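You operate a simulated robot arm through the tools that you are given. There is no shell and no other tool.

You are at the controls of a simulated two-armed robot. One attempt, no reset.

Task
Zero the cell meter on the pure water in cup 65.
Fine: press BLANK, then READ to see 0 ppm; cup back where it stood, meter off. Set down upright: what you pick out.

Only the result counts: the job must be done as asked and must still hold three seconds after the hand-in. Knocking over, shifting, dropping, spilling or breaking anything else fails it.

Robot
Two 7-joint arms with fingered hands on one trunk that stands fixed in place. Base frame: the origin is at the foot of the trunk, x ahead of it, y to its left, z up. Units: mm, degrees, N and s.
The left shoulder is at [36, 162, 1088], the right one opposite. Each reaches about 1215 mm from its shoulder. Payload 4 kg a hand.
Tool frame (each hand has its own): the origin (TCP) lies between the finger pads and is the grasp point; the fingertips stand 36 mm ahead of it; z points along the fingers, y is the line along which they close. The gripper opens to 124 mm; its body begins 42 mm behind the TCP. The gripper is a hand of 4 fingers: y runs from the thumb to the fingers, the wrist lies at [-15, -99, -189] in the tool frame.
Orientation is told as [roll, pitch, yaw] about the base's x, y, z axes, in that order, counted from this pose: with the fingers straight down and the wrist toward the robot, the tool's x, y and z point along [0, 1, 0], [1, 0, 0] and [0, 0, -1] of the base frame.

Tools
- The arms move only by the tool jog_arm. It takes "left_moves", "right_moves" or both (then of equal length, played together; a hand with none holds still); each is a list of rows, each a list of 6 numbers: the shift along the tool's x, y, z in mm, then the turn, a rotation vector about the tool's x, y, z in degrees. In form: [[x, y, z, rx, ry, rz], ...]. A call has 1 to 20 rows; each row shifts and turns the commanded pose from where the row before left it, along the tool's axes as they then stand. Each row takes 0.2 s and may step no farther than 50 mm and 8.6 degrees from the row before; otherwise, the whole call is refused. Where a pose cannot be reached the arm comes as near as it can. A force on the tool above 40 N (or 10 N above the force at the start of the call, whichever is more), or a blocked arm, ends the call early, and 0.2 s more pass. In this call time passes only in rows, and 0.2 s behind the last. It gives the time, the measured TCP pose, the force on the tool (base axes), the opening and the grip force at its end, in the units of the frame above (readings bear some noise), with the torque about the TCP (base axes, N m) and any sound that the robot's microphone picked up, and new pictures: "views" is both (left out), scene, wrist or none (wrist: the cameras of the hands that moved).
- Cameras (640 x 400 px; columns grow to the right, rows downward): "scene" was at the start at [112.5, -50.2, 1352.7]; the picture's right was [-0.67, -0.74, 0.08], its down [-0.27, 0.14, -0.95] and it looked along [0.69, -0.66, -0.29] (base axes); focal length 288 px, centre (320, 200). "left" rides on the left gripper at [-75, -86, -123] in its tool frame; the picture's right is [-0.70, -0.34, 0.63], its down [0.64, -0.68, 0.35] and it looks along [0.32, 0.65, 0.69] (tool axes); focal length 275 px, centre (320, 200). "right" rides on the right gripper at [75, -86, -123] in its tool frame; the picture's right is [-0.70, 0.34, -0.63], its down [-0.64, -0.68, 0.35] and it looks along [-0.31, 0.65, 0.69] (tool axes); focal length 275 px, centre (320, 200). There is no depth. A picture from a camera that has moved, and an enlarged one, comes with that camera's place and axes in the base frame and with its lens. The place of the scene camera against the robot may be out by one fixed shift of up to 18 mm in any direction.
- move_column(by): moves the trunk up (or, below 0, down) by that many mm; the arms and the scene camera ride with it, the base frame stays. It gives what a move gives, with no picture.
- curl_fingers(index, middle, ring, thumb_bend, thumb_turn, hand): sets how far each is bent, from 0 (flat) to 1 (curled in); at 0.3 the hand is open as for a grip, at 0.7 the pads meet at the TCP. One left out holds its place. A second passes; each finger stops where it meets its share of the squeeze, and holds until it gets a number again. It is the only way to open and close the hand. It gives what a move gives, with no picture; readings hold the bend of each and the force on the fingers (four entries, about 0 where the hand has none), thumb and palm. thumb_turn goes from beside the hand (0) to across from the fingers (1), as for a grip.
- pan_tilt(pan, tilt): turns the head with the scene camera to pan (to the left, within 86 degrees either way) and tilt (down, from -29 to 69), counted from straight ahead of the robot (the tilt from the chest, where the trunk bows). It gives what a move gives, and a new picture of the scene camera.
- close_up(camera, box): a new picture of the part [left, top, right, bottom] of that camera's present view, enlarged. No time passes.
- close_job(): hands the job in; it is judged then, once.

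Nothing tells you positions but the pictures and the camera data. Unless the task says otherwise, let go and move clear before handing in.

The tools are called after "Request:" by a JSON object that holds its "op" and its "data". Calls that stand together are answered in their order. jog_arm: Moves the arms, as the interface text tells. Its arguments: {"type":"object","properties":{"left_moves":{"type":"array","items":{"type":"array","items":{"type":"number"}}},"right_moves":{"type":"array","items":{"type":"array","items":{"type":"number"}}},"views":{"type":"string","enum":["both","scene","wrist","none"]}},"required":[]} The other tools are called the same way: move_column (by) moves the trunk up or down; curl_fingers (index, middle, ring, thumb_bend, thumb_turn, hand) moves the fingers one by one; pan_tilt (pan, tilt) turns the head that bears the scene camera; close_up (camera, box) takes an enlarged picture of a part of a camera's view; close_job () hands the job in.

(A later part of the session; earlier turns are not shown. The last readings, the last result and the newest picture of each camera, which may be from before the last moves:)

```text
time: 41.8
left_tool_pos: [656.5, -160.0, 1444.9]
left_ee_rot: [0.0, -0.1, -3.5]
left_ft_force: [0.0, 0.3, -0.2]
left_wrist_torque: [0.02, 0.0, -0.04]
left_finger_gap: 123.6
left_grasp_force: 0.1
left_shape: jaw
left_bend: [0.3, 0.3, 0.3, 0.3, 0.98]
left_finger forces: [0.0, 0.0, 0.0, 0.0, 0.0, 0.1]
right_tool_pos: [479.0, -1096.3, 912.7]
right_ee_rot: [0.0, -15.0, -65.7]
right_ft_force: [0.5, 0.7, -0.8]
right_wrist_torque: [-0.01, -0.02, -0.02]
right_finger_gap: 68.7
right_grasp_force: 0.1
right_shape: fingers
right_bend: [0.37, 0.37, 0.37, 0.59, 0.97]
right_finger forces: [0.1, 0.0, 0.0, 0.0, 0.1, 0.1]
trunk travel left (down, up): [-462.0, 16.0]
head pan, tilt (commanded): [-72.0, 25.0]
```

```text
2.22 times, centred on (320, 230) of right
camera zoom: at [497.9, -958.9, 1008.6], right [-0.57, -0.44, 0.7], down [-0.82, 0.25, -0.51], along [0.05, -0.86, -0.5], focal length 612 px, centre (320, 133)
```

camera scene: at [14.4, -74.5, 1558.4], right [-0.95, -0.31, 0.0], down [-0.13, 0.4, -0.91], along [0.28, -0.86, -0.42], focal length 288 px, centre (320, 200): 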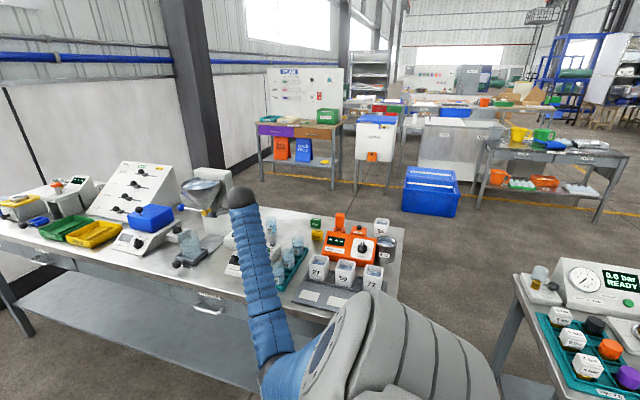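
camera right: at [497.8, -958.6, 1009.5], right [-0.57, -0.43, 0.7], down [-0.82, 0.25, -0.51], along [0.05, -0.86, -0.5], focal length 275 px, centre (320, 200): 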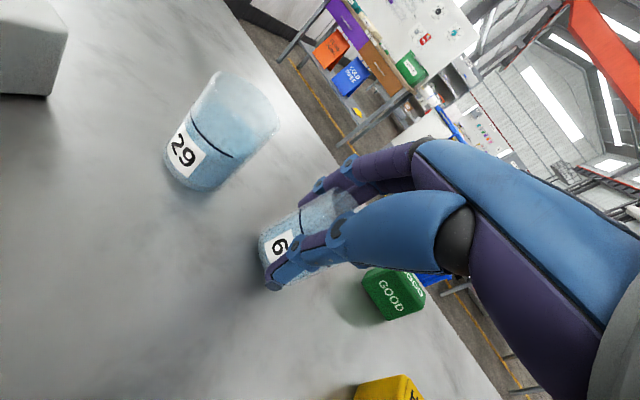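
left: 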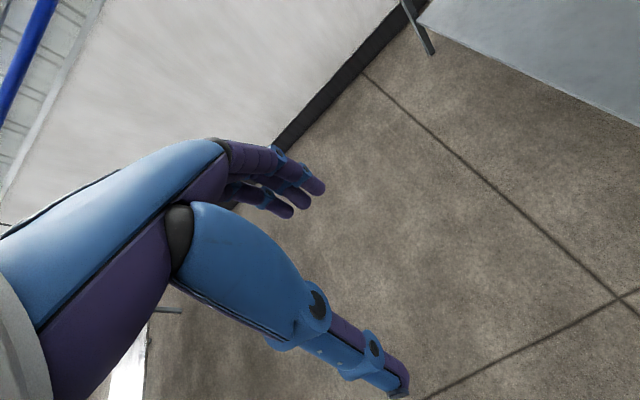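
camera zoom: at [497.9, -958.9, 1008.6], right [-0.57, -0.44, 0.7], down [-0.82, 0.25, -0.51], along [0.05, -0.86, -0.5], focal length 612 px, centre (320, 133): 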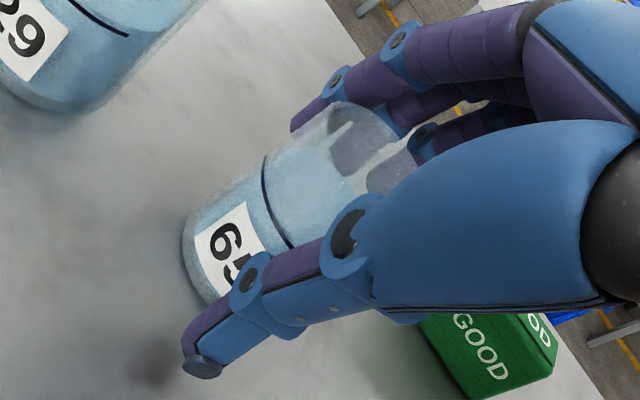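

The cup stands free within ~1–2 mm of its original place. I raise the hand 9 mm and regrip higher.

Request:
{"op": "jog_arm", "data": {"right_moves": [[0, 2.4, -8.7, 0, 0, 0]], "views": "none"}}

Request:
{"op": "curl_fingers", "data": {"hand": "right", "index": 0.43, "middle": 0.44, "ring": 0.45, "thumb_bend": 0.66}}

Request:
{"op": "curl_fingers", "data": {"hand": "right", "index": 0.48, "middle": 0.49, "ring": 0.52, "thumb_bend": 0.7}}

Request:
{"op": "close_up", "data": {"camera": "right", "box": [200, 140, 440, 320]}}

```text
time: 42.2
left_tool_pos: [655.3, -159.1, 1444.5]
left_ee_rot: [-0.1, 0.0, -3.5]
left_ft_force: [0.0, 0.2, 0.0]
left_wrist_torque: [-0.03, 0.03, 0.02]
left_finger_gap: 123.8
left_grasp_force: 0.0
left_shape: jaw
left_bend: [0.3, 0.3, 0.3, 0.3, 0.98]
left_finger forces: [0.0, 0.1, 0.0, 0.1, 0.1, 0.1]
right_tool_pos: [478.4, -1095.2, 921.9]
right_ee_rot: [-0.1, -15.0, -65.6]
right_ft_force: [0.3, -0.1, 1.4]
right_wrist_torque: [0.03, -0.03, -0.01]
right_finger_gap: 68.3
right_grasp_force: 0.0
right_shape: fingers
right_bend: [0.37, 0.37, 0.37, 0.59, 0.97]
right_finger forces: [0.0, 0.0, 0.0, 0.0, 0.0, 0.0]
trunk travel left (down, up): [-462.0, 16.0]
head pan, tilt (commanded): [-72.0, 25.0]
```

```text
time: 43.2
left_tool_pos: [656.6, -158.8, 1444.2]
left_ee_rot: [0.0, 0.0, -3.4]
left_ft_force: [-0.2, 0.6, 0.2]
left_wrist_torque: [0.01, -0.01, -0.05]
left_finger_gap: 123.6
left_grasp_force: 0.1
left_shape: jaw
left_bend: [0.3, 0.3, 0.3, 0.3, 0.98]
left_finger forces: [0.1, 0.0, 0.1, 0.1, 0.0, 0.1]
right_tool_pos: [479.6, -1095.1, 920.8]
right_ee_rot: [0.0, -14.9, -65.7]
right_ft_force: [0.0, 0.3, 1.2]
right_wrist_torque: [0.01, -0.02, 0.01]
right_finger_gap: 50.0
right_grasp_force: 1.2
right_shape: fingers
right_bend: [0.43, 0.43, 0.45, 0.66, 0.97]
right_finger forces: [0.3, 0.6, 0.1, 0.1, 1.0, 0.0]
trunk travel left (down, up): [-462.0, 16.0]
head pan, tilt (commanded): [-72.0, 25.0]
```

```text
time: 44.2
left_tool_pos: [657.2, -159.7, 1445.5]
left_ee_rot: [0.1, 0.1, -3.5]
left_ft_force: [-0.3, -0.6, -0.2]
left_wrist_torque: [0.02, -0.01, 0.02]
left_finger_gap: 123.7
left_grasp_force: 0.2
left_shape: jaw
left_bend: [0.3, 0.3, 0.3, 0.3, 0.98]
left_finger forces: [0.0, 0.0, 0.0, 0.0, 0.0, 0.0]
right_tool_pos: [478.4, -1095.0, 922.1]
right_ee_rot: [0.0, -15.0, -65.6]
right_ft_force: [0.3, -0.8, 2.6]
right_wrist_torque: [-0.14, -0.06, 0.01]
right_finger_gap: 46.0
right_grasp_force: 8.5
right_shape: fingers
right_bend: [0.45, 0.45, 0.52, 0.68, 0.97]
right_finger forces: [3.8, 4.2, 0.3, 0.1, 8.4, 0.0]
trunk travel left (down, up): [-462.0, 16.0]
head pan, tilt (commanded): [-72.0, 25.0]
```

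```text
2.22 times, centred on (320, 230) of right
camera zoom: at [498.3, -959.0, 1017.8], right [-0.57, -0.43, 0.7], down [-0.82, 0.25, -0.51], along [0.05, -0.86, -0.5], focal length 612 px, centre (320, 133)
```

zoom: 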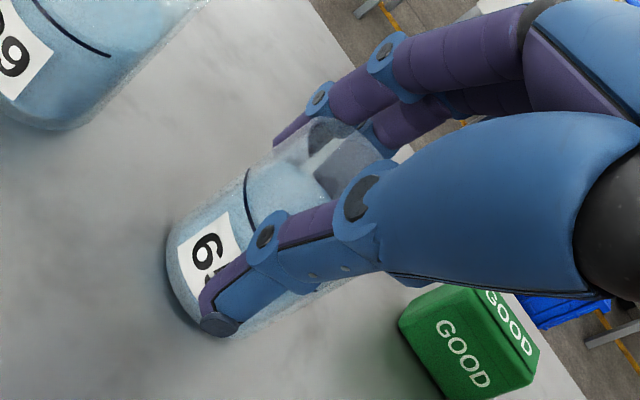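

Regripped 9–10 mm higher with 8.4 N. Lift and check.

Request:
{"op": "jog_arm", "data": {"right_moves": [[0, 1.3, -4.8, 0, 0, 0], [0, 2.6, -9.7, 0, 0, 0], [0, 5.2, -19.3, 0, 0, 0], [0, 5.2, -19.3, 0, 0, 0], [0, 5.2, -19.3, 0, 0, 0], [0, 2.6, -9.7, 0, 0, 0]], "views": "wrist"}}

Request:
{"op": "close_up", "data": {"camera": "right", "box": [200, 140, 440, 320]}}

```text
time: 45.6
left_tool_pos: [657.1, -159.5, 1444.1]
left_ee_rot: [0.0, 0.0, -3.5]
left_ft_force: [0.3, 0.5, 0.2]
left_wrist_torque: [0.0, -0.01, -0.01]
left_finger_gap: 123.9
left_grasp_force: 0.2
left_shape: jaw
left_bend: [0.3, 0.3, 0.3, 0.3, 0.98]
left_finger forces: [0.0, 0.1, 0.0, 0.0, 0.0, 0.1]
right_tool_pos: [479.8, -1095.4, 1007.6]
right_ee_rot: [0.0, -15.0, -65.6]
right_ft_force: [0.1, -1.1, -1.1]
right_wrist_torque: [0.03, 0.06, 0.01]
right_finger_gap: 45.5
right_grasp_force: 7.8
right_shape: fingers
right_bend: [0.45, 0.46, 0.52, 0.68, 0.97]
right_finger forces: [3.7, 4.2, 0.2, 0.0, 8.5, 0.1]
trunk travel left (down, up): [-462.0, 16.0]
head pan, tilt (commanded): [-72.0, 25.0]
camera right: at [499.4, -959.4, 1103.1], right [-0.57, -0.43, 0.7], down [-0.82, 0.25, -0.51], along [0.05, -0.86, -0.5], focal length 275 px, centre (320, 200)
```

right: 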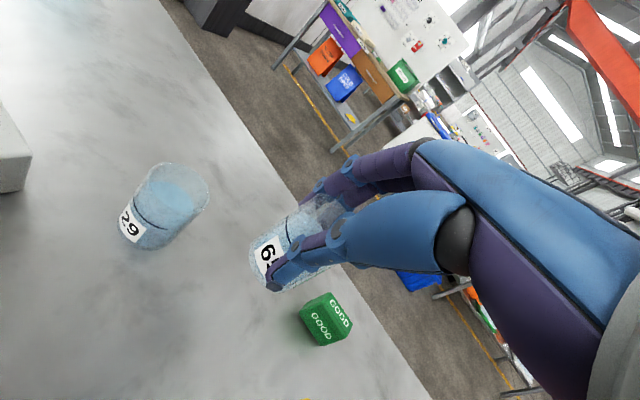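

```text
2.22 times, centred on (320, 230) of right
camera zoom: at [499.4, -959.4, 1103.1], right [-0.57, -0.43, 0.7], down [-0.82, 0.25, -0.51], along [0.05, -0.86, -0.5], focal length 612 px, centre (320, 133)
```

zoom: 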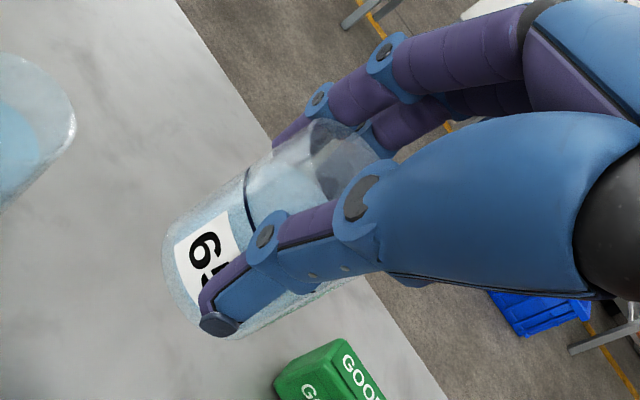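

Held steady. I carry the cup to above the well again, rising early.

Request:
{"op": "jog_arm", "data": {"right_moves": [[9, -8, -9, 0, 0, 0], [13.6, -13.5, -9, 0, 0, 0], [13.6, -13.5, -8, 0, 0, 0], [13.6, -13.5, -7, 0, 0, 0], [13.6, -13.5, -6, 0, 0, 0], [13.6, -13.5, -6, 0, 0, 0], [13.6, -13.5, -6, 0, 0, 0], [13.6, -13.5, -5, 0, 0, 0], [13.6, -13.5, -5, 0, 0, 0], [13.6, -13.5, -5, 0, 0, 0], [13.6, -13.5, -5, 0, 0, 0], [14.4, -13.6, -5.1, 0, 0, 0]], "views": "wrist"}}

Request:
{"op": "close_up", "data": {"camera": "right", "box": [160, 170, 380, 350]}}

```text
time: 48.2
left_tool_pos: [657.4, -158.3, 1443.7]
left_ee_rot: [0.0, 0.0, -3.5]
left_ft_force: [0.3, 1.0, -0.1]
left_wrist_torque: [-0.03, 0.01, 0.01]
left_finger_gap: 123.7
left_grasp_force: 0.0
left_shape: jaw
left_bend: [0.3, 0.3, 0.3, 0.3, 0.98]
left_finger forces: [0.1, 0.1, 0.1, 0.1, 0.0, 0.1]
right_tool_pos: [553.6, -873.0, 1039.0]
right_ee_rot: [0.0, -15.1, -65.5]
right_ft_force: [-0.3, 0.1, -0.7]
right_wrist_torque: [-0.03, 0.02, 0.01]
right_finger_gap: 45.6
right_grasp_force: 9.0
right_shape: fingers
right_bend: [0.45, 0.46, 0.52, 0.68, 0.97]
right_finger forces: [3.5, 4.3, 0.1, 0.1, 8.6, 0.0]
trunk travel left (down, up): [-462.0, 16.0]
head pan, tilt (commanded): [-72.0, 25.0]
camera right: at [573.8, -736.9, 1135.3], right [-0.57, -0.43, 0.7], down [-0.82, 0.25, -0.51], along [0.05, -0.86, -0.5], focal length 275 px, centre (320, 200)
```

right: 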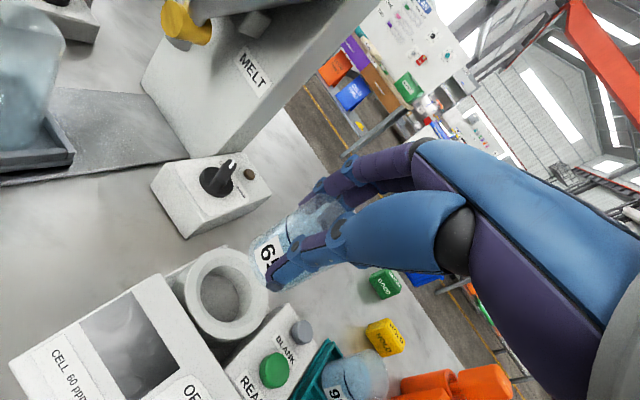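

```text
2.22 times, centred on (270, 260) of right
camera zoom: at [573.8, -736.9, 1135.3], right [-0.57, -0.43, 0.7], down [-0.82, 0.25, -0.51], along [0.05, -0.86, -0.5], focal length 612 px, centre (431, 67)
```

zoom: 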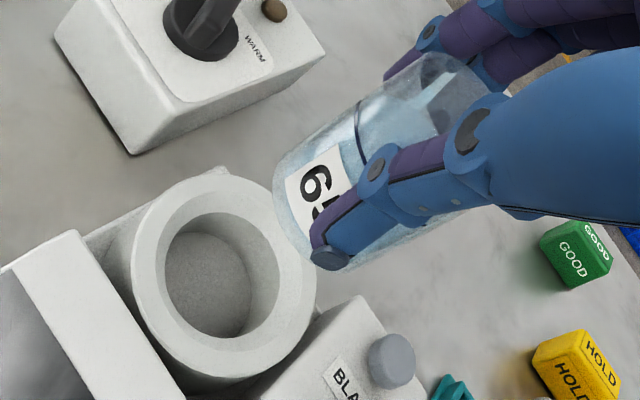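

Now descend 50 mm so the cup's bottom is just above the ring.

Request:
{"op": "jog_arm", "data": {"right_moves": [[0, -4.3, 16.1, 0, 0, 0], [0, -4.3, 16.1, 0, 0, 0], [0, -4.3, 16.1, 0, 0, 0]], "views": "wrist"}}

Request:
{"op": "close_up", "data": {"camera": "right", "box": [180, 190, 300, 310]}}

```text
time: 49.0
left_tool_pos: [657.1, -160.1, 1443.6]
left_ee_rot: [0.0, 0.0, -3.5]
left_ft_force: [0.5, -0.1, 0.3]
left_wrist_torque: [0.04, 0.01, 0.03]
left_finger_gap: 124.1
left_grasp_force: 0.1
left_shape: jaw
left_bend: [0.3, 0.3, 0.3, 0.3, 0.98]
left_finger forces: [0.0, 0.0, 0.0, 0.0, 0.0, 0.0]
right_tool_pos: [553.0, -873.4, 989.9]
right_ee_rot: [0.0, -14.9, -65.7]
right_ft_force: [-0.5, 0.2, -1.4]
right_wrist_torque: [0.07, 0.02, 0.02]
right_finger_gap: 45.8
right_grasp_force: 8.9
right_shape: fingers
right_bend: [0.45, 0.46, 0.52, 0.68, 0.97]
right_finger forces: [3.7, 4.3, 0.2, 0.0, 8.6, 0.0]
trunk travel left (down, up): [-462.0, 16.0]
head pan, tilt (commanded): [-72.0, 25.0]
camera right: at [572.3, -737.2, 1085.6], right [-0.57, -0.44, 0.7], down [-0.82, 0.25, -0.51], along [0.05, -0.86, -0.5], focal length 275 px, centre (320, 200)
```

right: 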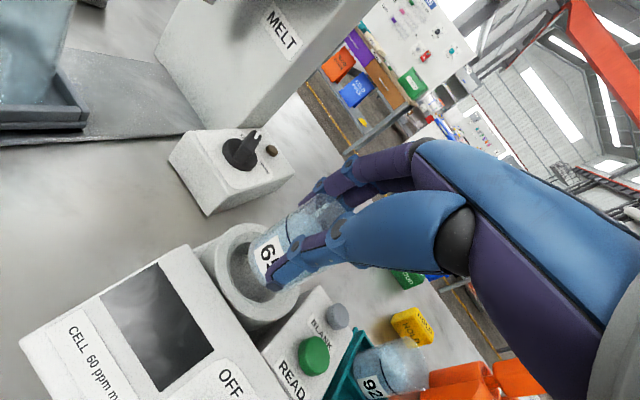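

```text
3.33 times, centred on (240, 250) of right
camera zoom: at [572.3, -737.2, 1085.6], right [-0.57, -0.44, 0.7], down [-0.82, 0.25, -0.51], along [0.05, -0.86, -0.5], focal length 918 px, centre (587, 33)
```

zoom: 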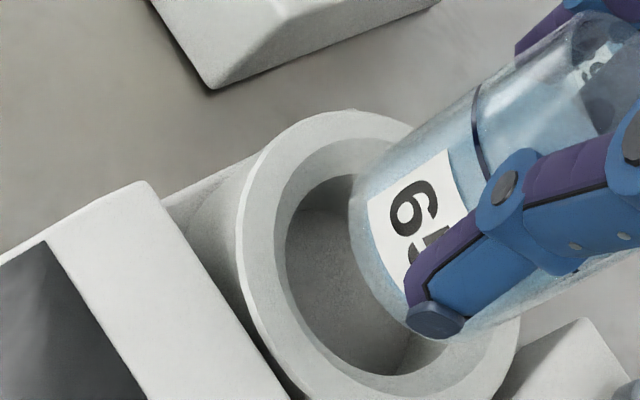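

The cup looks ~2 mm short in x of the bore's centre. I correct that and lower 20 mm.

Request:
{"op": "jog_arm", "data": {"right_moves": [[0.8, -2, 9.8, 0, 0, 0], [0.8, -1.9, 9.8, 0, 0, 0]], "views": "wrist"}}

Request:
{"op": "close_up", "data": {"camera": "right", "box": [190, 180, 310, 300]}}

```text
time: 49.6
left_tool_pos: [657.1, -160.2, 1443.9]
left_ee_rot: [-0.1, 0.0, -3.4]
left_ft_force: [0.8, 0.0, 0.1]
left_wrist_torque: [-0.01, 0.04, -0.04]
left_finger_gap: 124.1
left_grasp_force: 0.1
left_shape: jaw
left_bend: [0.3, 0.3, 0.3, 0.3, 0.98]
left_finger forces: [0.0, 0.0, 0.0, 0.0, 0.0, 0.0]
right_tool_pos: [555.6, -873.4, 970.2]
right_ee_rot: [0.1, -15.1, -65.6]
right_ft_force: [-0.1, 0.2, -0.8]
right_wrist_torque: [0.02, 0.02, 0.02]
right_finger_gap: 45.7
right_grasp_force: 7.9
right_shape: fingers
right_bend: [0.45, 0.46, 0.52, 0.68, 0.97]
right_finger forces: [3.6, 4.3, 0.2, 0.0, 8.5, 0.0]
trunk travel left (down, up): [-462.0, 16.0]
head pan, tilt (commanded): [-72.0, 25.0]
camera right: at [574.4, -737.9, 1065.9], right [-0.57, -0.43, 0.7], down [-0.82, 0.25, -0.51], along [0.05, -0.86, -0.5], focal length 275 px, centre (320, 200)
```

right: 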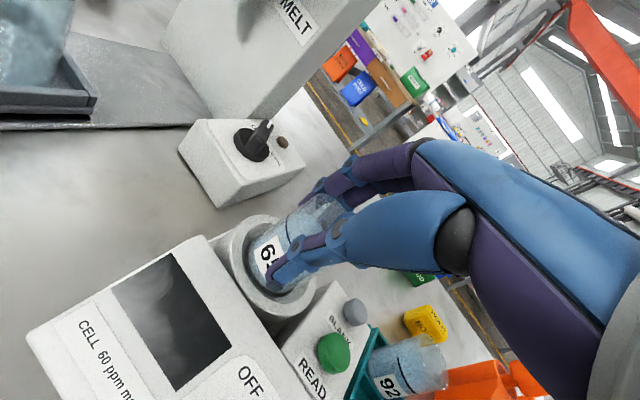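

```text
3.33 times, centred on (250, 240) of right
camera zoom: at [574.4, -737.9, 1065.9], right [-0.57, -0.43, 0.7], down [-0.82, 0.25, -0.51], along [0.05, -0.86, -0.5], focal length 918 px, centre (553, 67)
```

zoom: 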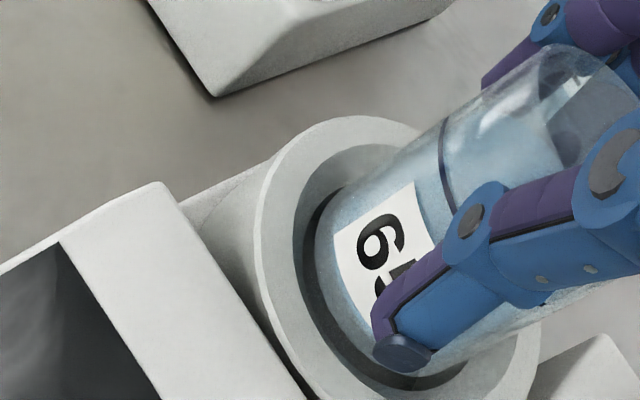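

Centred in the mouth with no force. Lower 8 mm, then continue in small steps watching for the floor.

Request:
{"op": "jog_arm", "data": {"right_moves": [[0, -1.0, 3.9, 0, 0, 0], [0, -1.0, 3.9, 0, 0, 0]], "views": "wrist"}}

Request:
{"op": "close_up", "data": {"camera": "right", "box": [190, 170, 310, 290]}}

```text
time: 50.2
left_tool_pos: [656.1, -159.4, 1445.2]
left_ee_rot: [0.0, 0.0, -3.5]
left_ft_force: [-0.6, -0.2, 0.1]
left_wrist_torque: [0.03, 0.02, 0.01]
left_finger_gap: 124.1
left_grasp_force: 0.1
left_shape: jaw
left_bend: [0.3, 0.3, 0.3, 0.3, 0.98]
left_finger forces: [0.1, 0.1, 0.1, 0.1, 0.0, 0.0]
right_tool_pos: [554.5, -874.1, 963.7]
right_ee_rot: [0.0, -15.1, -65.7]
right_ft_force: [0.1, -3.9, 4.9]
right_wrist_torque: [-0.17, -0.05, -0.03]
right_finger_gap: 45.5
right_grasp_force: 9.0
right_shape: fingers
right_bend: [0.45, 0.46, 0.52, 0.68, 0.97]
right_finger forces: [4.8, 4.9, 0.4, 0.0, 7.7, 0.1]
trunk travel left (down, up): [-462.0, 16.0]
head pan, tilt (commanded): [-72.0, 25.0]
camera right: at [574.3, -738.0, 1059.3], right [-0.57, -0.43, 0.7], down [-0.82, 0.25, -0.51], along [0.05, -0.87, -0.5], focal length 275 px, centre (320, 200)
```

right: 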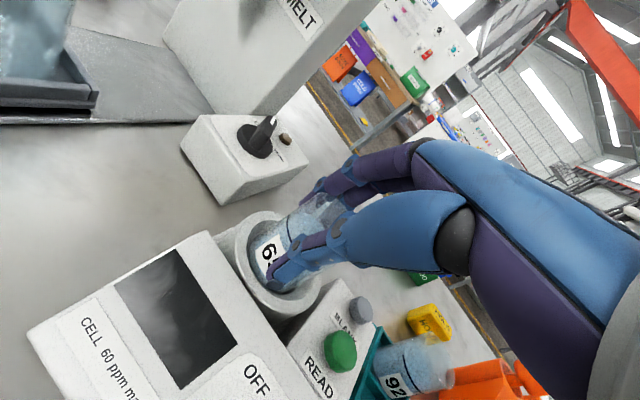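

```text
3.33 times, centred on (250, 230) of right
camera zoom: at [574.3, -738.0, 1059.3], right [-0.57, -0.43, 0.7], down [-0.82, 0.25, -0.51], along [0.05, -0.87, -0.5], focal length 918 px, centre (553, 100)
```

zoom: 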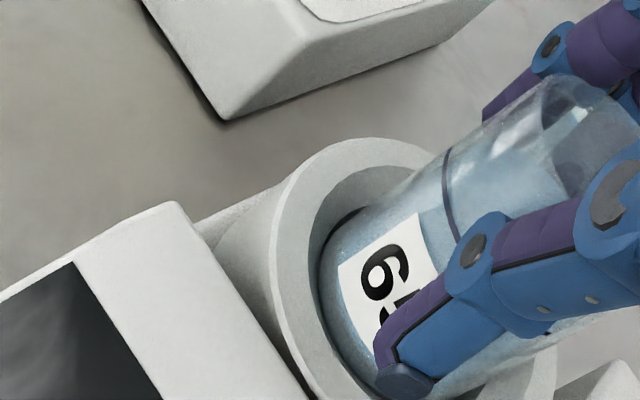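

The reaction is toward -y (3.9 N) and up: the cup's bottom touches the near chamfer. I shift about 2.5 mm to -y and check again.

Request:
{"op": "jog_arm", "data": {"right_moves": [[-1.0, 2.4, -0.4, 0, 0, 0]], "views": "none"}}

Request:
{"op": "jog_arm", "data": {"right_moves": [[0, -0.8, 2.9, 0, 0, 0]], "views": "wrist"}}

Request:
{"op": "close_up", "data": {"camera": "right", "box": [190, 170, 310, 290]}}

```text
time: 50.6
left_tool_pos: [656.6, -159.9, 1442.6]
left_ee_rot: [0.0, 0.0, -3.5]
left_ft_force: [-0.3, -0.3, 0.5]
left_wrist_torque: [-0.01, 0.03, 0.0]
left_finger_gap: 123.9
left_grasp_force: 0.1
left_shape: jaw
left_bend: [0.3, 0.3, 0.3, 0.3, 0.98]
left_finger forces: [0.0, 0.1, 0.1, 0.0, 0.0, 0.1]
right_tool_pos: [554.9, -876.5, 961.1]
right_ee_rot: [0.0, -14.9, -65.6]
right_ft_force: [-1.1, -0.2, -0.6]
right_wrist_torque: [0.0, 0.04, -0.01]
right_finger_gap: 45.1
right_grasp_force: 8.3
right_shape: fingers
right_bend: [0.45, 0.46, 0.52, 0.68, 0.97]
right_finger forces: [3.9, 4.2, 0.3, 0.0, 8.5, 0.0]
trunk travel left (down, up): [-462.0, 16.0]
head pan, tilt (commanded): [-72.0, 25.0]
```

```text
time: 51.0
left_tool_pos: [656.4, -158.0, 1444.4]
left_ee_rot: [0.1, 0.0, -3.4]
left_ft_force: [-0.4, -0.2, -0.7]
left_wrist_torque: [0.04, 0.0, 0.0]
left_finger_gap: 123.7
left_grasp_force: 0.0
left_shape: jaw
left_bend: [0.3, 0.3, 0.3, 0.3, 0.98]
left_finger forces: [0.0, 0.0, 0.0, 0.0, 0.2, 0.0]
right_tool_pos: [554.4, -875.5, 959.2]
right_ee_rot: [0.0, -15.0, -65.6]
right_ft_force: [-1.3, -1.5, 1.0]
right_wrist_torque: [-0.02, 0.0, 0.0]
right_finger_gap: 45.2
right_grasp_force: 9.1
right_shape: fingers
right_bend: [0.45, 0.46, 0.52, 0.68, 0.97]
right_finger forces: [4.0, 4.3, 0.3, 0.0, 8.2, 0.0]
trunk travel left (down, up): [-462.0, 16.0]
head pan, tilt (commanded): [-72.0, 25.0]
camera right: at [574.6, -740.1, 1056.0], right [-0.57, -0.43, 0.7], down [-0.82, 0.25, -0.51], along [0.05, -0.86, -0.5], focal length 275 px, centre (320, 200)
```

right: 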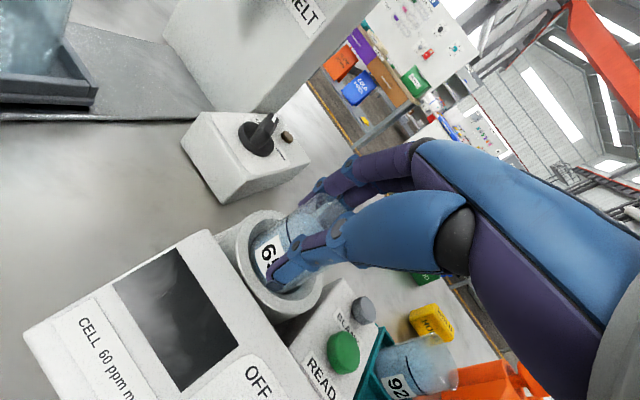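

```text
3.33 times, centred on (250, 230) of right
camera zoom: at [574.6, -740.1, 1056.0], right [-0.57, -0.43, 0.7], down [-0.82, 0.25, -0.51], along [0.05, -0.86, -0.5], focal length 918 px, centre (553, 100)
```

zoom: 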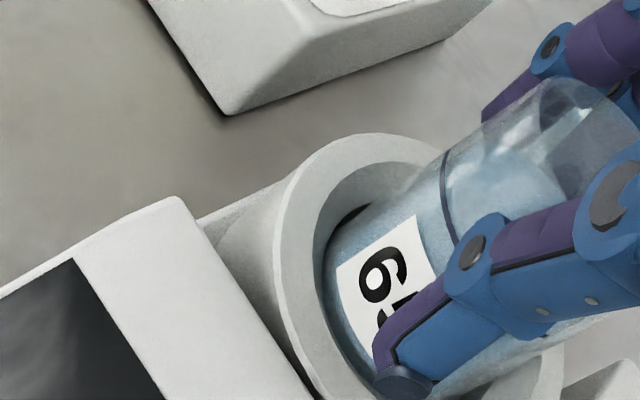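

Only slight contact toward -x/-y remains. I nudge ~1.2 mm that way and lower further in 2–3 mm steps.

Request:
{"op": "jog_arm", "data": {"right_moves": [[-1.6, 0.6, 0.1, 0, 0, 0]], "views": "none"}}

Request:
{"op": "jog_arm", "data": {"right_moves": [[0, -0.8, 2.9, 0, 0, 0]], "views": "none"}}

```text
time: 51.4
left_tool_pos: [657.1, -159.0, 1443.7]
left_ee_rot: [0.0, 0.0, -3.5]
left_ft_force: [0.4, 0.0, -0.8]
left_wrist_torque: [0.01, -0.01, -0.03]
left_finger_gap: 124.0
left_grasp_force: 0.1
left_shape: jaw
left_bend: [0.3, 0.3, 0.3, 0.3, 0.98]
left_finger forces: [0.0, 0.0, 0.0, 0.0, 0.0, 0.1]
right_tool_pos: [553.7, -877.3, 959.8]
right_ee_rot: [-0.1, -15.0, -65.6]
right_ft_force: [0.4, 0.2, -1.3]
right_wrist_torque: [0.02, 0.02, 0.0]
right_finger_gap: 45.2
right_grasp_force: 8.4
right_shape: fingers
right_bend: [0.45, 0.46, 0.52, 0.68, 0.97]
right_finger forces: [3.7, 4.3, 0.3, 0.0, 8.7, 0.0]
trunk travel left (down, up): [-462.0, 16.0]
head pan, tilt (commanded): [-72.0, 25.0]
```

```text
time: 51.8
left_tool_pos: [656.5, -159.9, 1444.0]
left_ee_rot: [0.1, -0.1, -3.5]
left_ft_force: [0.5, 0.2, 0.2]
left_wrist_torque: [0.01, 0.01, 0.06]
left_finger_gap: 124.1
left_grasp_force: 0.1
left_shape: jaw
left_bend: [0.3, 0.3, 0.3, 0.3, 0.98]
left_finger forces: [0.1, 0.0, 0.0, 0.1, 0.0, 0.1]
right_tool_pos: [554.5, -876.7, 956.4]
right_ee_rot: [0.0, -15.0, -65.6]
right_ft_force: [-1.1, -0.3, -1.4]
right_wrist_torque: [0.02, 0.03, 0.02]
right_finger_gap: 45.0
right_grasp_force: 8.8
right_shape: fingers
right_bend: [0.45, 0.46, 0.52, 0.68, 0.97]
right_finger forces: [3.7, 4.4, 0.4, 0.0, 8.5, 0.0]
trunk travel left (down, up): [-462.0, 16.0]
head pan, tilt (commanded): [-72.0, 25.0]
```

Free again, at 956 mm. Continue lowering.

Request:
{"op": "jog_arm", "data": {"right_moves": [[0, -0.5, 1.9, 0, 0, 0]], "views": "none"}}

Request:
{"op": "jog_arm", "data": {"right_moves": [[0, -0.4, 1.5, 0, 0, 0]], "views": "wrist"}}

Request:
{"op": "close_up", "data": {"camera": "right", "box": [190, 170, 310, 290]}}

```text
time: 52.2
left_tool_pos: [657.4, -159.8, 1444.0]
left_ee_rot: [-0.1, 0.0, -3.5]
left_ft_force: [0.7, -0.2, 0.7]
left_wrist_torque: [-0.01, -0.01, -0.01]
left_finger_gap: 123.9
left_grasp_force: 0.0
left_shape: jaw
left_bend: [0.3, 0.3, 0.3, 0.3, 0.98]
left_finger forces: [0.1, 0.1, 0.0, 0.0, 0.0, 0.0]
right_tool_pos: [553.6, -877.2, 953.7]
right_ee_rot: [0.0, -15.1, -65.5]
right_ft_force: [-0.3, 0.1, -1.1]
right_wrist_torque: [0.03, 0.02, 0.0]
right_finger_gap: 45.2
right_grasp_force: 8.6
right_shape: fingers
right_bend: [0.45, 0.46, 0.52, 0.68, 0.97]
right_finger forces: [3.7, 4.5, 0.3, 0.0, 8.3, 0.0]
trunk travel left (down, up): [-462.0, 16.0]
head pan, tilt (commanded): [-72.0, 25.0]
```

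```text
time: 52.6
left_tool_pos: [657.4, -159.1, 1444.8]
left_ee_rot: [0.0, -0.1, -3.6]
left_ft_force: [0.0, 1.3, 0.1]
left_wrist_torque: [0.03, -0.01, 0.02]
left_finger_gap: 123.7
left_grasp_force: 0.0
left_shape: jaw
left_bend: [0.3, 0.3, 0.3, 0.3, 0.98]
left_finger forces: [0.0, 0.0, 0.0, 0.2, 0.0, 0.0]
right_tool_pos: [554.6, -877.8, 953.3]
right_ee_rot: [0.1, -14.9, -65.6]
right_ft_force: [-0.6, -0.4, -0.8]
right_wrist_torque: [0.01, 0.02, 0.02]
right_finger_gap: 45.3
right_grasp_force: 8.0
right_shape: fingers
right_bend: [0.45, 0.46, 0.52, 0.68, 0.97]
right_finger forces: [3.9, 4.4, 0.2, 0.0, 8.2, 0.0]
trunk travel left (down, up): [-462.0, 16.0]
head pan, tilt (commanded): [-72.0, 25.0]
camera right: at [573.9, -741.4, 1048.9], right [-0.57, -0.43, 0.7], down [-0.82, 0.25, -0.51], along [0.05, -0.86, -0.5], focal length 275 px, centre (320, 200)
```

right: 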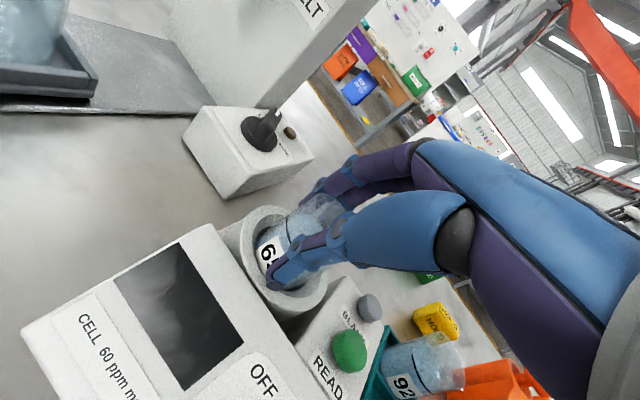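

```text
3.33 times, centred on (250, 230) of right
camera zoom: at [573.9, -741.4, 1048.9], right [-0.57, -0.43, 0.7], down [-0.82, 0.25, -0.51], along [0.05, -0.86, -0.5], focal length 918 px, centre (553, 100)
```

zoom: 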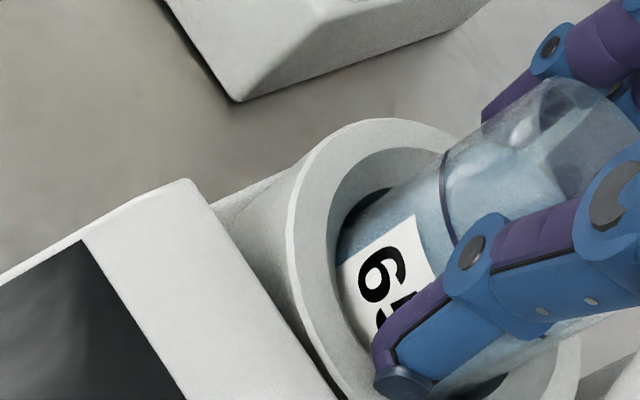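

The label's lower edge is now entering the bore; still free. I continue in ~1.5 mm steps.

Request:
{"op": "jog_arm", "data": {"right_moves": [[0, -0.4, 1.5, 0, 0, 0]], "views": "none"}}

Request:
{"op": "jog_arm", "data": {"right_moves": [[0, -0.4, 1.5, 0, 0, 0]], "views": "none"}}

```text
time: 53.0
left_tool_pos: [655.9, -157.9, 1443.8]
left_ee_rot: [0.0, 0.0, -3.5]
left_ft_force: [-0.2, -0.5, -0.8]
left_wrist_torque: [0.02, 0.0, 0.01]
left_finger_gap: 124.1
left_grasp_force: 0.1
left_shape: jaw
left_bend: [0.3, 0.3, 0.3, 0.3, 0.98]
left_finger forces: [0.1, 0.1, 0.0, 0.0, 0.0, 0.1]
right_tool_pos: [553.4, -877.8, 950.6]
right_ee_rot: [-0.1, -14.9, -65.6]
right_ft_force: [-1.2, -0.3, -0.6]
right_wrist_torque: [0.01, 0.0, 0.03]
right_finger_gap: 45.1
right_grasp_force: 8.5
right_shape: fingers
right_bend: [0.45, 0.46, 0.52, 0.68, 0.97]
right_finger forces: [3.8, 4.3, 0.3, 0.1, 8.4, 0.1]
trunk travel left (down, up): [-462.0, 16.0]
head pan, tilt (commanded): [-72.0, 25.0]
```

```text
time: 53.4
left_tool_pos: [656.1, -158.7, 1445.3]
left_ee_rot: [0.0, 0.0, -3.5]
left_ft_force: [0.3, 0.7, 0.4]
left_wrist_torque: [0.01, -0.01, 0.0]
left_finger_gap: 123.7
left_grasp_force: 0.2
left_shape: jaw
left_bend: [0.3, 0.3, 0.3, 0.3, 0.98]
left_finger forces: [0.1, 0.1, 0.1, 0.0, 0.0, 0.0]
right_tool_pos: [553.5, -876.9, 949.6]
right_ee_rot: [0.0, -15.0, -65.5]
right_ft_force: [-0.3, -2.1, 2.3]
right_wrist_torque: [0.01, 0.0, -0.04]
right_finger_gap: 45.2
right_grasp_force: 10.1
right_shape: fingers
right_bend: [0.45, 0.46, 0.52, 0.68, 0.97]
right_finger forces: [4.0, 4.7, 0.5, 0.0, 10.9, 0.1]
trunk travel left (down, up): [-462.0, 16.0]
head pan, tilt (commanded): [-72.0, 25.0]
```

The thumb tip is just brushing the ring (thumb 10.9 N) and the cup should be at or within a couple of mm of the floor. I ease the grip gradually to let it settle.

Request:
{"op": "jog_arm", "data": {"right_moves": [[0, 0.15, -0.6, 0, 0, 0]], "views": "none"}}

Request:
{"op": "curl_fingers", "data": {"hand": "right", "index": 0.455, "middle": 0.465, "ring": 0.45, "thumb_bend": 0.685}}

Request:
{"op": "close_up", "data": {"camera": "right", "box": [190, 170, 310, 290]}}

```text
time: 53.8
left_tool_pos: [657.4, -159.2, 1444.5]
left_ee_rot: [0.0, 0.0, -3.5]
left_ft_force: [-0.3, -0.4, -0.9]
left_wrist_torque: [-0.02, 0.0, 0.0]
left_finger_gap: 124.0
left_grasp_force: 0.1
left_shape: jaw
left_bend: [0.3, 0.3, 0.3, 0.3, 0.98]
left_finger forces: [0.1, 0.0, 0.0, 0.0, 0.1, 0.0]
right_tool_pos: [554.9, -877.6, 949.7]
right_ee_rot: [0.0, -14.9, -65.5]
right_ft_force: [1.1, -0.7, 1.0]
right_wrist_torque: [-0.01, 0.03, 0.01]
right_finger_gap: 45.1
right_grasp_force: 9.6
right_shape: fingers
right_bend: [0.45, 0.46, 0.52, 0.68, 0.97]
right_finger forces: [3.8, 4.4, 0.4, 0.0, 9.8, 0.0]
trunk travel left (down, up): [-462.0, 16.0]
head pan, tilt (commanded): [-72.0, 25.0]
```

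```text
time: 54.8
left_tool_pos: [656.1, -159.3, 1444.3]
left_ee_rot: [0.0, 0.0, -3.5]
left_ft_force: [-0.1, 0.3, 0.5]
left_wrist_torque: [0.02, 0.02, -0.01]
left_finger_gap: 124.1
left_grasp_force: 0.1
left_shape: jaw
left_bend: [0.3, 0.3, 0.3, 0.3, 0.98]
left_finger forces: [0.0, 0.0, 0.0, 0.0, 0.0, 0.1]
right_tool_pos: [555.4, -876.9, 950.7]
right_ee_rot: [0.0, -15.1, -65.6]
right_ft_force: [0.6, -0.5, 2.0]
right_wrist_torque: [0.05, -0.02, 0.02]
right_finger_gap: 46.3
right_grasp_force: 4.4
right_shape: fingers
right_bend: [0.44, 0.45, 0.45, 0.68, 0.97]
right_finger forces: [1.5, 2.4, 0.1, 0.0, 5.8, 0.0]
trunk travel left (down, up): [-462.0, 16.0]
head pan, tilt (commanded): [-72.0, 25.0]
```

```text
3.33 times, centred on (250, 230) of right
camera zoom: at [574.1, -741.5, 1047.0], right [-0.57, -0.43, 0.7], down [-0.82, 0.25, -0.51], along [0.05, -0.86, -0.5], focal length 918 px, centre (553, 100)
```

zoom: 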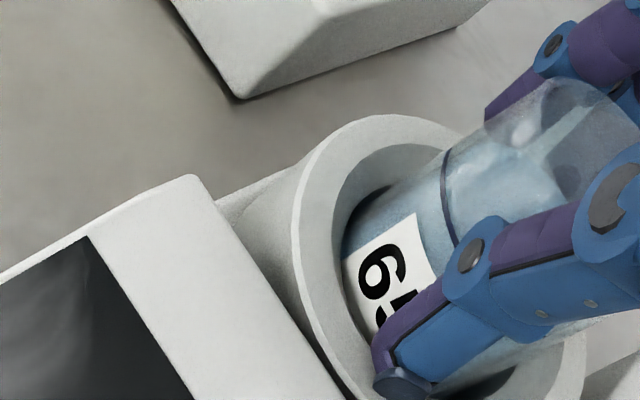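

Easing further in small steps.

Request:
{"op": "curl_fingers", "data": {"hand": "right", "index": 0.445, "middle": 0.452, "ring": 0.43, "thumb_bend": 0.678}}

Request:
{"op": "close_up", "data": {"camera": "right", "box": [190, 170, 310, 290]}}

Request:
{"op": "curl_fingers", "data": {"hand": "right", "index": 0.435, "middle": 0.44, "ring": 0.42, "thumb_bend": 0.672}}

Request:
{"op": "close_up", "data": {"camera": "right", "box": [190, 170, 310, 290]}}

```text
time: 55.8
left_tool_pos: [656.8, -159.9, 1444.5]
left_ee_rot: [0.0, 0.0, -3.5]
left_ft_force: [-0.1, -0.3, 0.6]
left_wrist_torque: [0.01, 0.02, 0.02]
left_finger_gap: 123.8
left_grasp_force: 0.0
left_shape: jaw
left_bend: [0.3, 0.3, 0.3, 0.3, 0.98]
left_finger forces: [0.1, 0.0, 0.0, 0.0, 0.0, 0.1]
right_tool_pos: [555.6, -877.7, 950.7]
right_ee_rot: [-0.1, -15.0, -65.6]
right_ft_force: [0.7, -0.6, 3.2]
right_wrist_torque: [0.1, -0.03, -0.03]
right_finger_gap: 46.9
right_grasp_force: 4.2
right_shape: fingers
right_bend: [0.44, 0.44, 0.43, 0.67, 0.97]
right_finger forces: [0.9, 1.7, 0.1, 0.1, 6.1, 0.1]
trunk travel left (down, up): [-462.0, 16.0]
head pan, tilt (commanded): [-72.0, 25.0]
```

```text
3.33 times, centred on (250, 230) of right
camera zoom: at [574.0, -741.4, 1047.2], right [-0.57, -0.43, 0.7], down [-0.82, 0.25, -0.51], along [0.05, -0.86, -0.5], focal length 918 px, centre (553, 100)
```

zoom: 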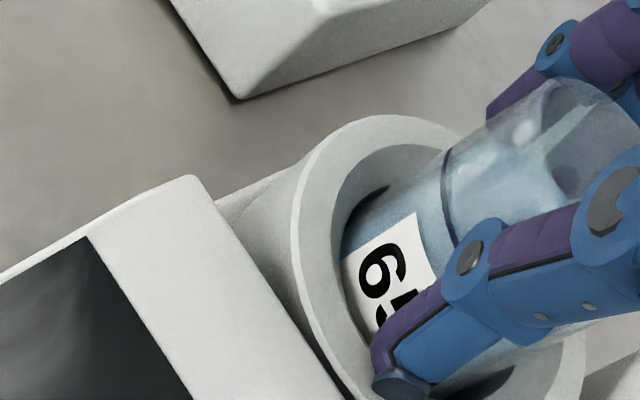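

```text
time: 56.8
left_tool_pos: [656.7, -159.4, 1443.8]
left_ee_rot: [-0.1, 0.1, -3.4]
left_ft_force: [0.3, 0.2, 0.2]
left_wrist_torque: [0.0, 0.02, 0.01]
left_finger_gap: 123.9
left_grasp_force: 0.0
left_shape: jaw
left_bend: [0.3, 0.3, 0.3, 0.3, 0.98]
left_finger forces: [0.0, 0.0, 0.1, 0.0, 0.1, 0.0]
right_tool_pos: [554.0, -877.2, 951.6]
right_ee_rot: [0.0, -15.0, -65.6]
right_ft_force: [0.5, 0.8, 3.2]
right_wrist_torque: [0.13, -0.04, -0.01]
right_finger_gap: 48.1
right_grasp_force: 3.8
right_shape: fingers
right_bend: [0.43, 0.44, 0.42, 0.67, 0.97]
right_finger forces: [0.4, 1.1, 0.0, 0.0, 5.3, 0.0]
trunk travel left (down, up): [-462.0, 16.0]
head pan, tilt (commanded): [-72.0, 25.0]
```

```text
3.33 times, centred on (250, 230) of right
camera zoom: at [574.0, -741.3, 1047.2], right [-0.57, -0.43, 0.7], down [-0.82, 0.25, -0.51], along [0.05, -0.86, -0.5], focal length 918 px, centre (553, 100)
```

zoom: 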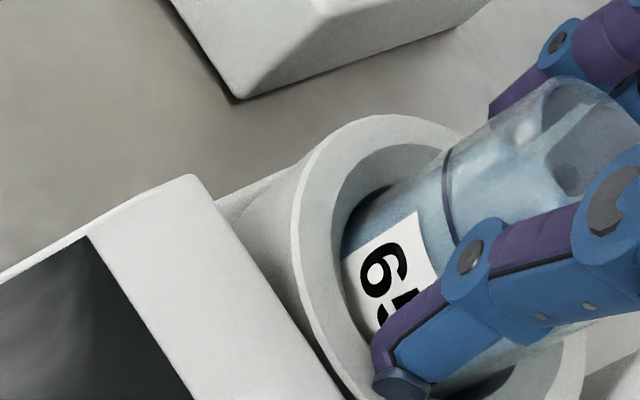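

No visible movement of the cup. I open the fingers the rest of the way while keeping the thumb nearly still.

Request:
{"op": "curl_fingers", "data": {"hand": "right", "index": 0.42, "middle": 0.42, "ring": 0.4, "thumb_bend": 0.665}}

Request:
{"op": "close_up", "data": {"camera": "right", "box": [190, 170, 310, 290]}}

Request:
{"op": "curl_fingers", "data": {"hand": "right", "index": 0.33, "middle": 0.33, "ring": 0.33, "thumb_bend": 0.645}}

Request:
{"op": "close_up", "data": {"camera": "right", "box": [190, 170, 430, 350]}}

```text
time: 57.8
left_tool_pos: [657.2, -157.9, 1444.1]
left_ee_rot: [0.1, 0.0, -3.5]
left_ft_force: [-0.8, 0.1, -0.1]
left_wrist_torque: [0.02, 0.02, 0.0]
left_finger_gap: 123.9
left_grasp_force: 0.1
left_shape: jaw
left_bend: [0.3, 0.3, 0.3, 0.3, 0.98]
left_finger forces: [0.0, 0.0, 0.0, 0.0, 0.1, 0.1]
right_tool_pos: [554.4, -877.4, 951.5]
right_ee_rot: [0.0, -15.0, -65.6]
right_ft_force: [0.8, 0.4, 5.0]
right_wrist_torque: [0.12, -0.07, 0.03]
right_finger_gap: 49.4
right_grasp_force: 2.9
right_shape: fingers
right_bend: [0.42, 0.42, 0.4, 0.66, 0.97]
right_finger forces: [0.2, 0.1, 0.1, 0.0, 5.7, 0.0]
trunk travel left (down, up): [-462.0, 16.0]
head pan, tilt (commanded): [-72.0, 25.0]
```

```text
3.33 times, centred on (250, 230) of right
camera zoom: at [573.9, -741.2, 1047.4], right [-0.57, -0.43, 0.7], down [-0.82, 0.25, -0.51], along [0.05, -0.86, -0.5], focal length 918 px, centre (553, 100)
```

zoom: 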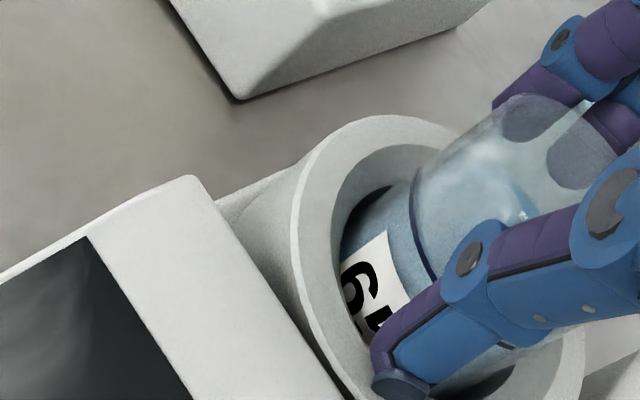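

```text
time: 58.8
left_tool_pos: [656.4, -158.7, 1444.8]
left_ee_rot: [0.1, -0.1, -3.5]
left_ft_force: [-1.2, 0.9, 0.1]
left_wrist_torque: [0.01, 0.02, 0.06]
left_finger_gap: 124.2
left_grasp_force: 0.0
left_shape: jaw
left_bend: [0.3, 0.3, 0.3, 0.3, 0.98]
left_finger forces: [0.0, 0.1, 0.0, 0.0, 0.0, 0.1]
right_tool_pos: [555.2, -878.2, 952.6]
right_ee_rot: [0.0, -14.9, -65.6]
right_ft_force: [1.6, 0.1, 10.3]
right_wrist_torque: [0.12, -0.12, 0.0]
right_finger_gap: 63.5
right_grasp_force: 5.2
right_shape: fingers
right_bend: [0.33, 0.33, 0.33, 0.65, 0.97]
right_finger forces: [0.1, 0.1, 0.1, 0.0, 11.0, 0.1]
trunk travel left (down, up): [-462.0, 16.0]
head pan, tilt (commanded): [-72.0, 25.0]
```

```text
2.22 times, centred on (310, 260) of right
camera zoom: at [573.8, -741.0, 1048.0], right [-0.57, -0.43, 0.7], down [-0.82, 0.25, -0.51], along [0.05, -0.86, -0.5], focal length 612 px, centre (342, 67)
```

zoom: 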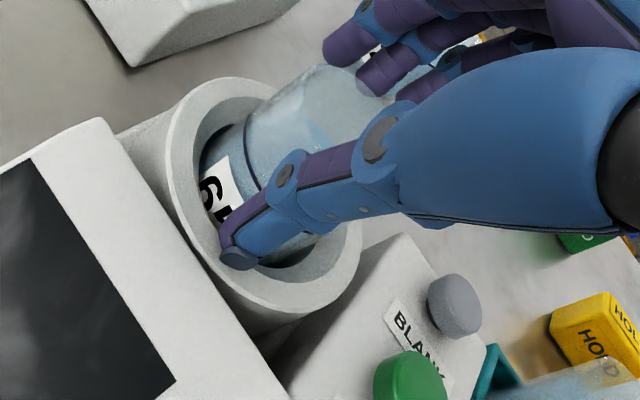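

The cup slid the last ~10 mm and now sits on the well floor, upright. The thumb presses the ring, so I lift the hand straight up, first a little.

Request:
{"op": "jog_arm", "data": {"right_moves": [[0, 0.8, -2.9, 0, 0, 0]], "views": "none"}}

Request:
{"op": "curl_fingers", "data": {"hand": "right", "index": 0.3, "middle": 0.3, "ring": 0.3, "thumb_bend": 0.62}}

Request:
{"op": "close_up", "data": {"camera": "right", "box": [190, 170, 430, 350]}}

```text
time: 59.2
left_tool_pos: [656.8, -159.8, 1443.4]
left_ee_rot: [0.1, 0.1, -3.5]
left_ft_force: [-0.3, -0.4, 0.0]
left_wrist_torque: [-0.02, 0.01, 0.02]
left_finger_gap: 123.8
left_grasp_force: 0.1
left_shape: jaw
left_bend: [0.3, 0.3, 0.3, 0.3, 0.98]
left_finger forces: [0.1, 0.0, 0.1, 0.1, 0.0, 0.1]
right_tool_pos: [555.1, -875.6, 952.2]
right_ee_rot: [0.2, -14.8, -65.6]
right_ft_force: [1.2, -0.7, 1.8]
right_wrist_torque: [0.0, -0.07, 0.01]
right_finger_gap: 64.3
right_grasp_force: 1.2
right_shape: fingers
right_bend: [0.33, 0.33, 0.33, 0.64, 0.97]
right_finger forces: [0.0, 0.1, 0.0, 0.0, 2.2, 0.0]
trunk travel left (down, up): [-462.0, 16.0]
head pan, tilt (commanded): [-72.0, 25.0]
```

```text
time: 60.2
left_tool_pos: [656.1, -158.9, 1443.8]
left_ee_rot: [-0.1, 0.1, -3.6]
left_ft_force: [0.1, 0.3, -0.8]
left_wrist_torque: [-0.02, 0.02, 0.0]
left_finger_gap: 124.1
left_grasp_force: 0.0
left_shape: jaw
left_bend: [0.3, 0.3, 0.3, 0.3, 0.98]
left_finger forces: [0.0, 0.1, 0.1, 0.1, 0.1, 0.0]
right_tool_pos: [553.0, -877.0, 953.8]
right_ee_rot: [-0.1, -14.9, -65.6]
right_ft_force: [0.6, 0.2, 2.4]
right_wrist_torque: [-0.01, 0.01, 0.0]
right_finger_gap: 72.0
right_grasp_force: 0.3
right_shape: fingers
right_bend: [0.3, 0.3, 0.3, 0.62, 0.97]
right_finger forces: [0.1, 0.0, 0.0, 0.0, 2.0, 0.0]
trunk travel left (down, up): [-462.0, 16.0]
head pan, tilt (commanded): [-72.0, 25.0]
```

```text
2.22 times, centred on (310, 260) of right
camera zoom: at [573.7, -740.9, 1049.9], right [-0.57, -0.43, 0.7], down [-0.82, 0.25, -0.51], along [0.05, -0.86, -0.5], focal length 612 px, centre (342, 67)
```

zoom: 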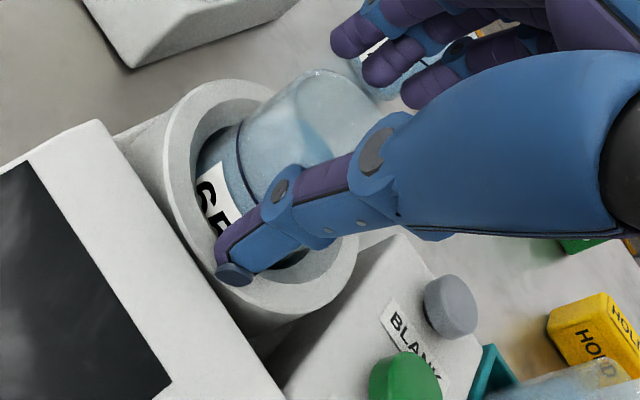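

The cup is free in the well. I lift the hand straight up 80 mm.

Request:
{"op": "jog_arm", "data": {"right_moves": [[0, 2.6, -9.7, 0, 0, 0], [0, 2.6, -9.7, 0, 0, 0], [0, 5.2, -19.3, 0, 0, 0], [0, 5.2, -19.3, 0, 0, 0], [0, 5.2, -19.3, 0, 0, 0]], "views": "wrist"}}

Request:
{"op": "close_up", "data": {"camera": "right", "box": [130, 210, 330, 360]}}

```text
time: 61.4
left_tool_pos: [656.8, -159.2, 1444.2]
left_ee_rot: [0.0, 0.0, -3.5]
left_ft_force: [-0.3, -0.2, -0.1]
left_wrist_torque: [0.01, 0.01, 0.0]
left_finger_gap: 123.8
left_grasp_force: 0.0
left_shape: jaw
left_bend: [0.3, 0.3, 0.3, 0.3, 0.98]
left_finger forces: [0.1, 0.0, 0.0, 0.1, 0.2, 0.1]
right_tool_pos: [553.6, -878.4, 1033.5]
right_ee_rot: [-0.1, -14.9, -65.6]
right_ft_force: [0.0, -0.1, -0.6]
right_wrist_torque: [0.0, 0.01, -0.02]
right_finger_gap: 74.6
right_grasp_force: 0.1
right_shape: fingers
right_bend: [0.3, 0.3, 0.3, 0.62, 0.97]
right_finger forces: [0.0, 0.1, 0.0, 0.0, 0.0, 0.1]
trunk travel left (down, up): [-462.0, 16.0]
head pan, tilt (commanded): [-72.0, 25.0]
camera right: at [573.2, -742.5, 1129.3], right [-0.57, -0.43, 0.7], down [-0.82, 0.25, -0.51], along [0.05, -0.86, -0.5], focal length 275 px, centre (320, 200)
```

right: 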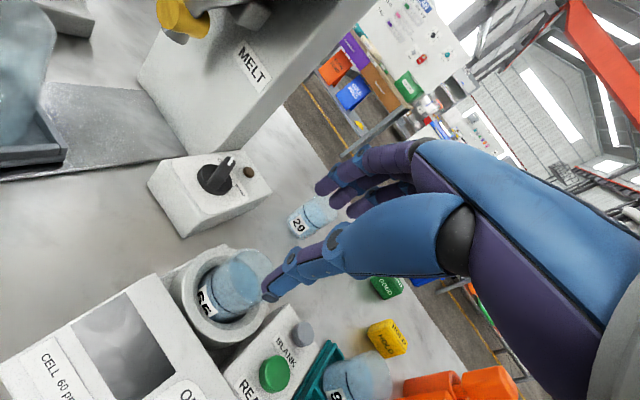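

```text
2.67 times, centred on (230, 285) of right
camera zoom: at [573.2, -742.5, 1129.3], right [-0.57, -0.43, 0.7], down [-0.82, 0.25, -0.51], along [0.05, -0.86, -0.5], focal length 734 px, centre (560, -27)
```

zoom: 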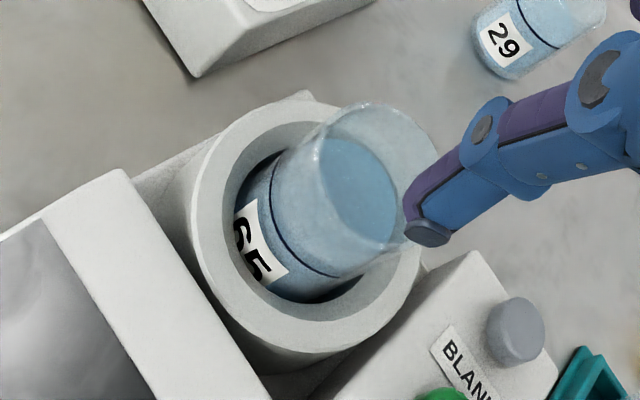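

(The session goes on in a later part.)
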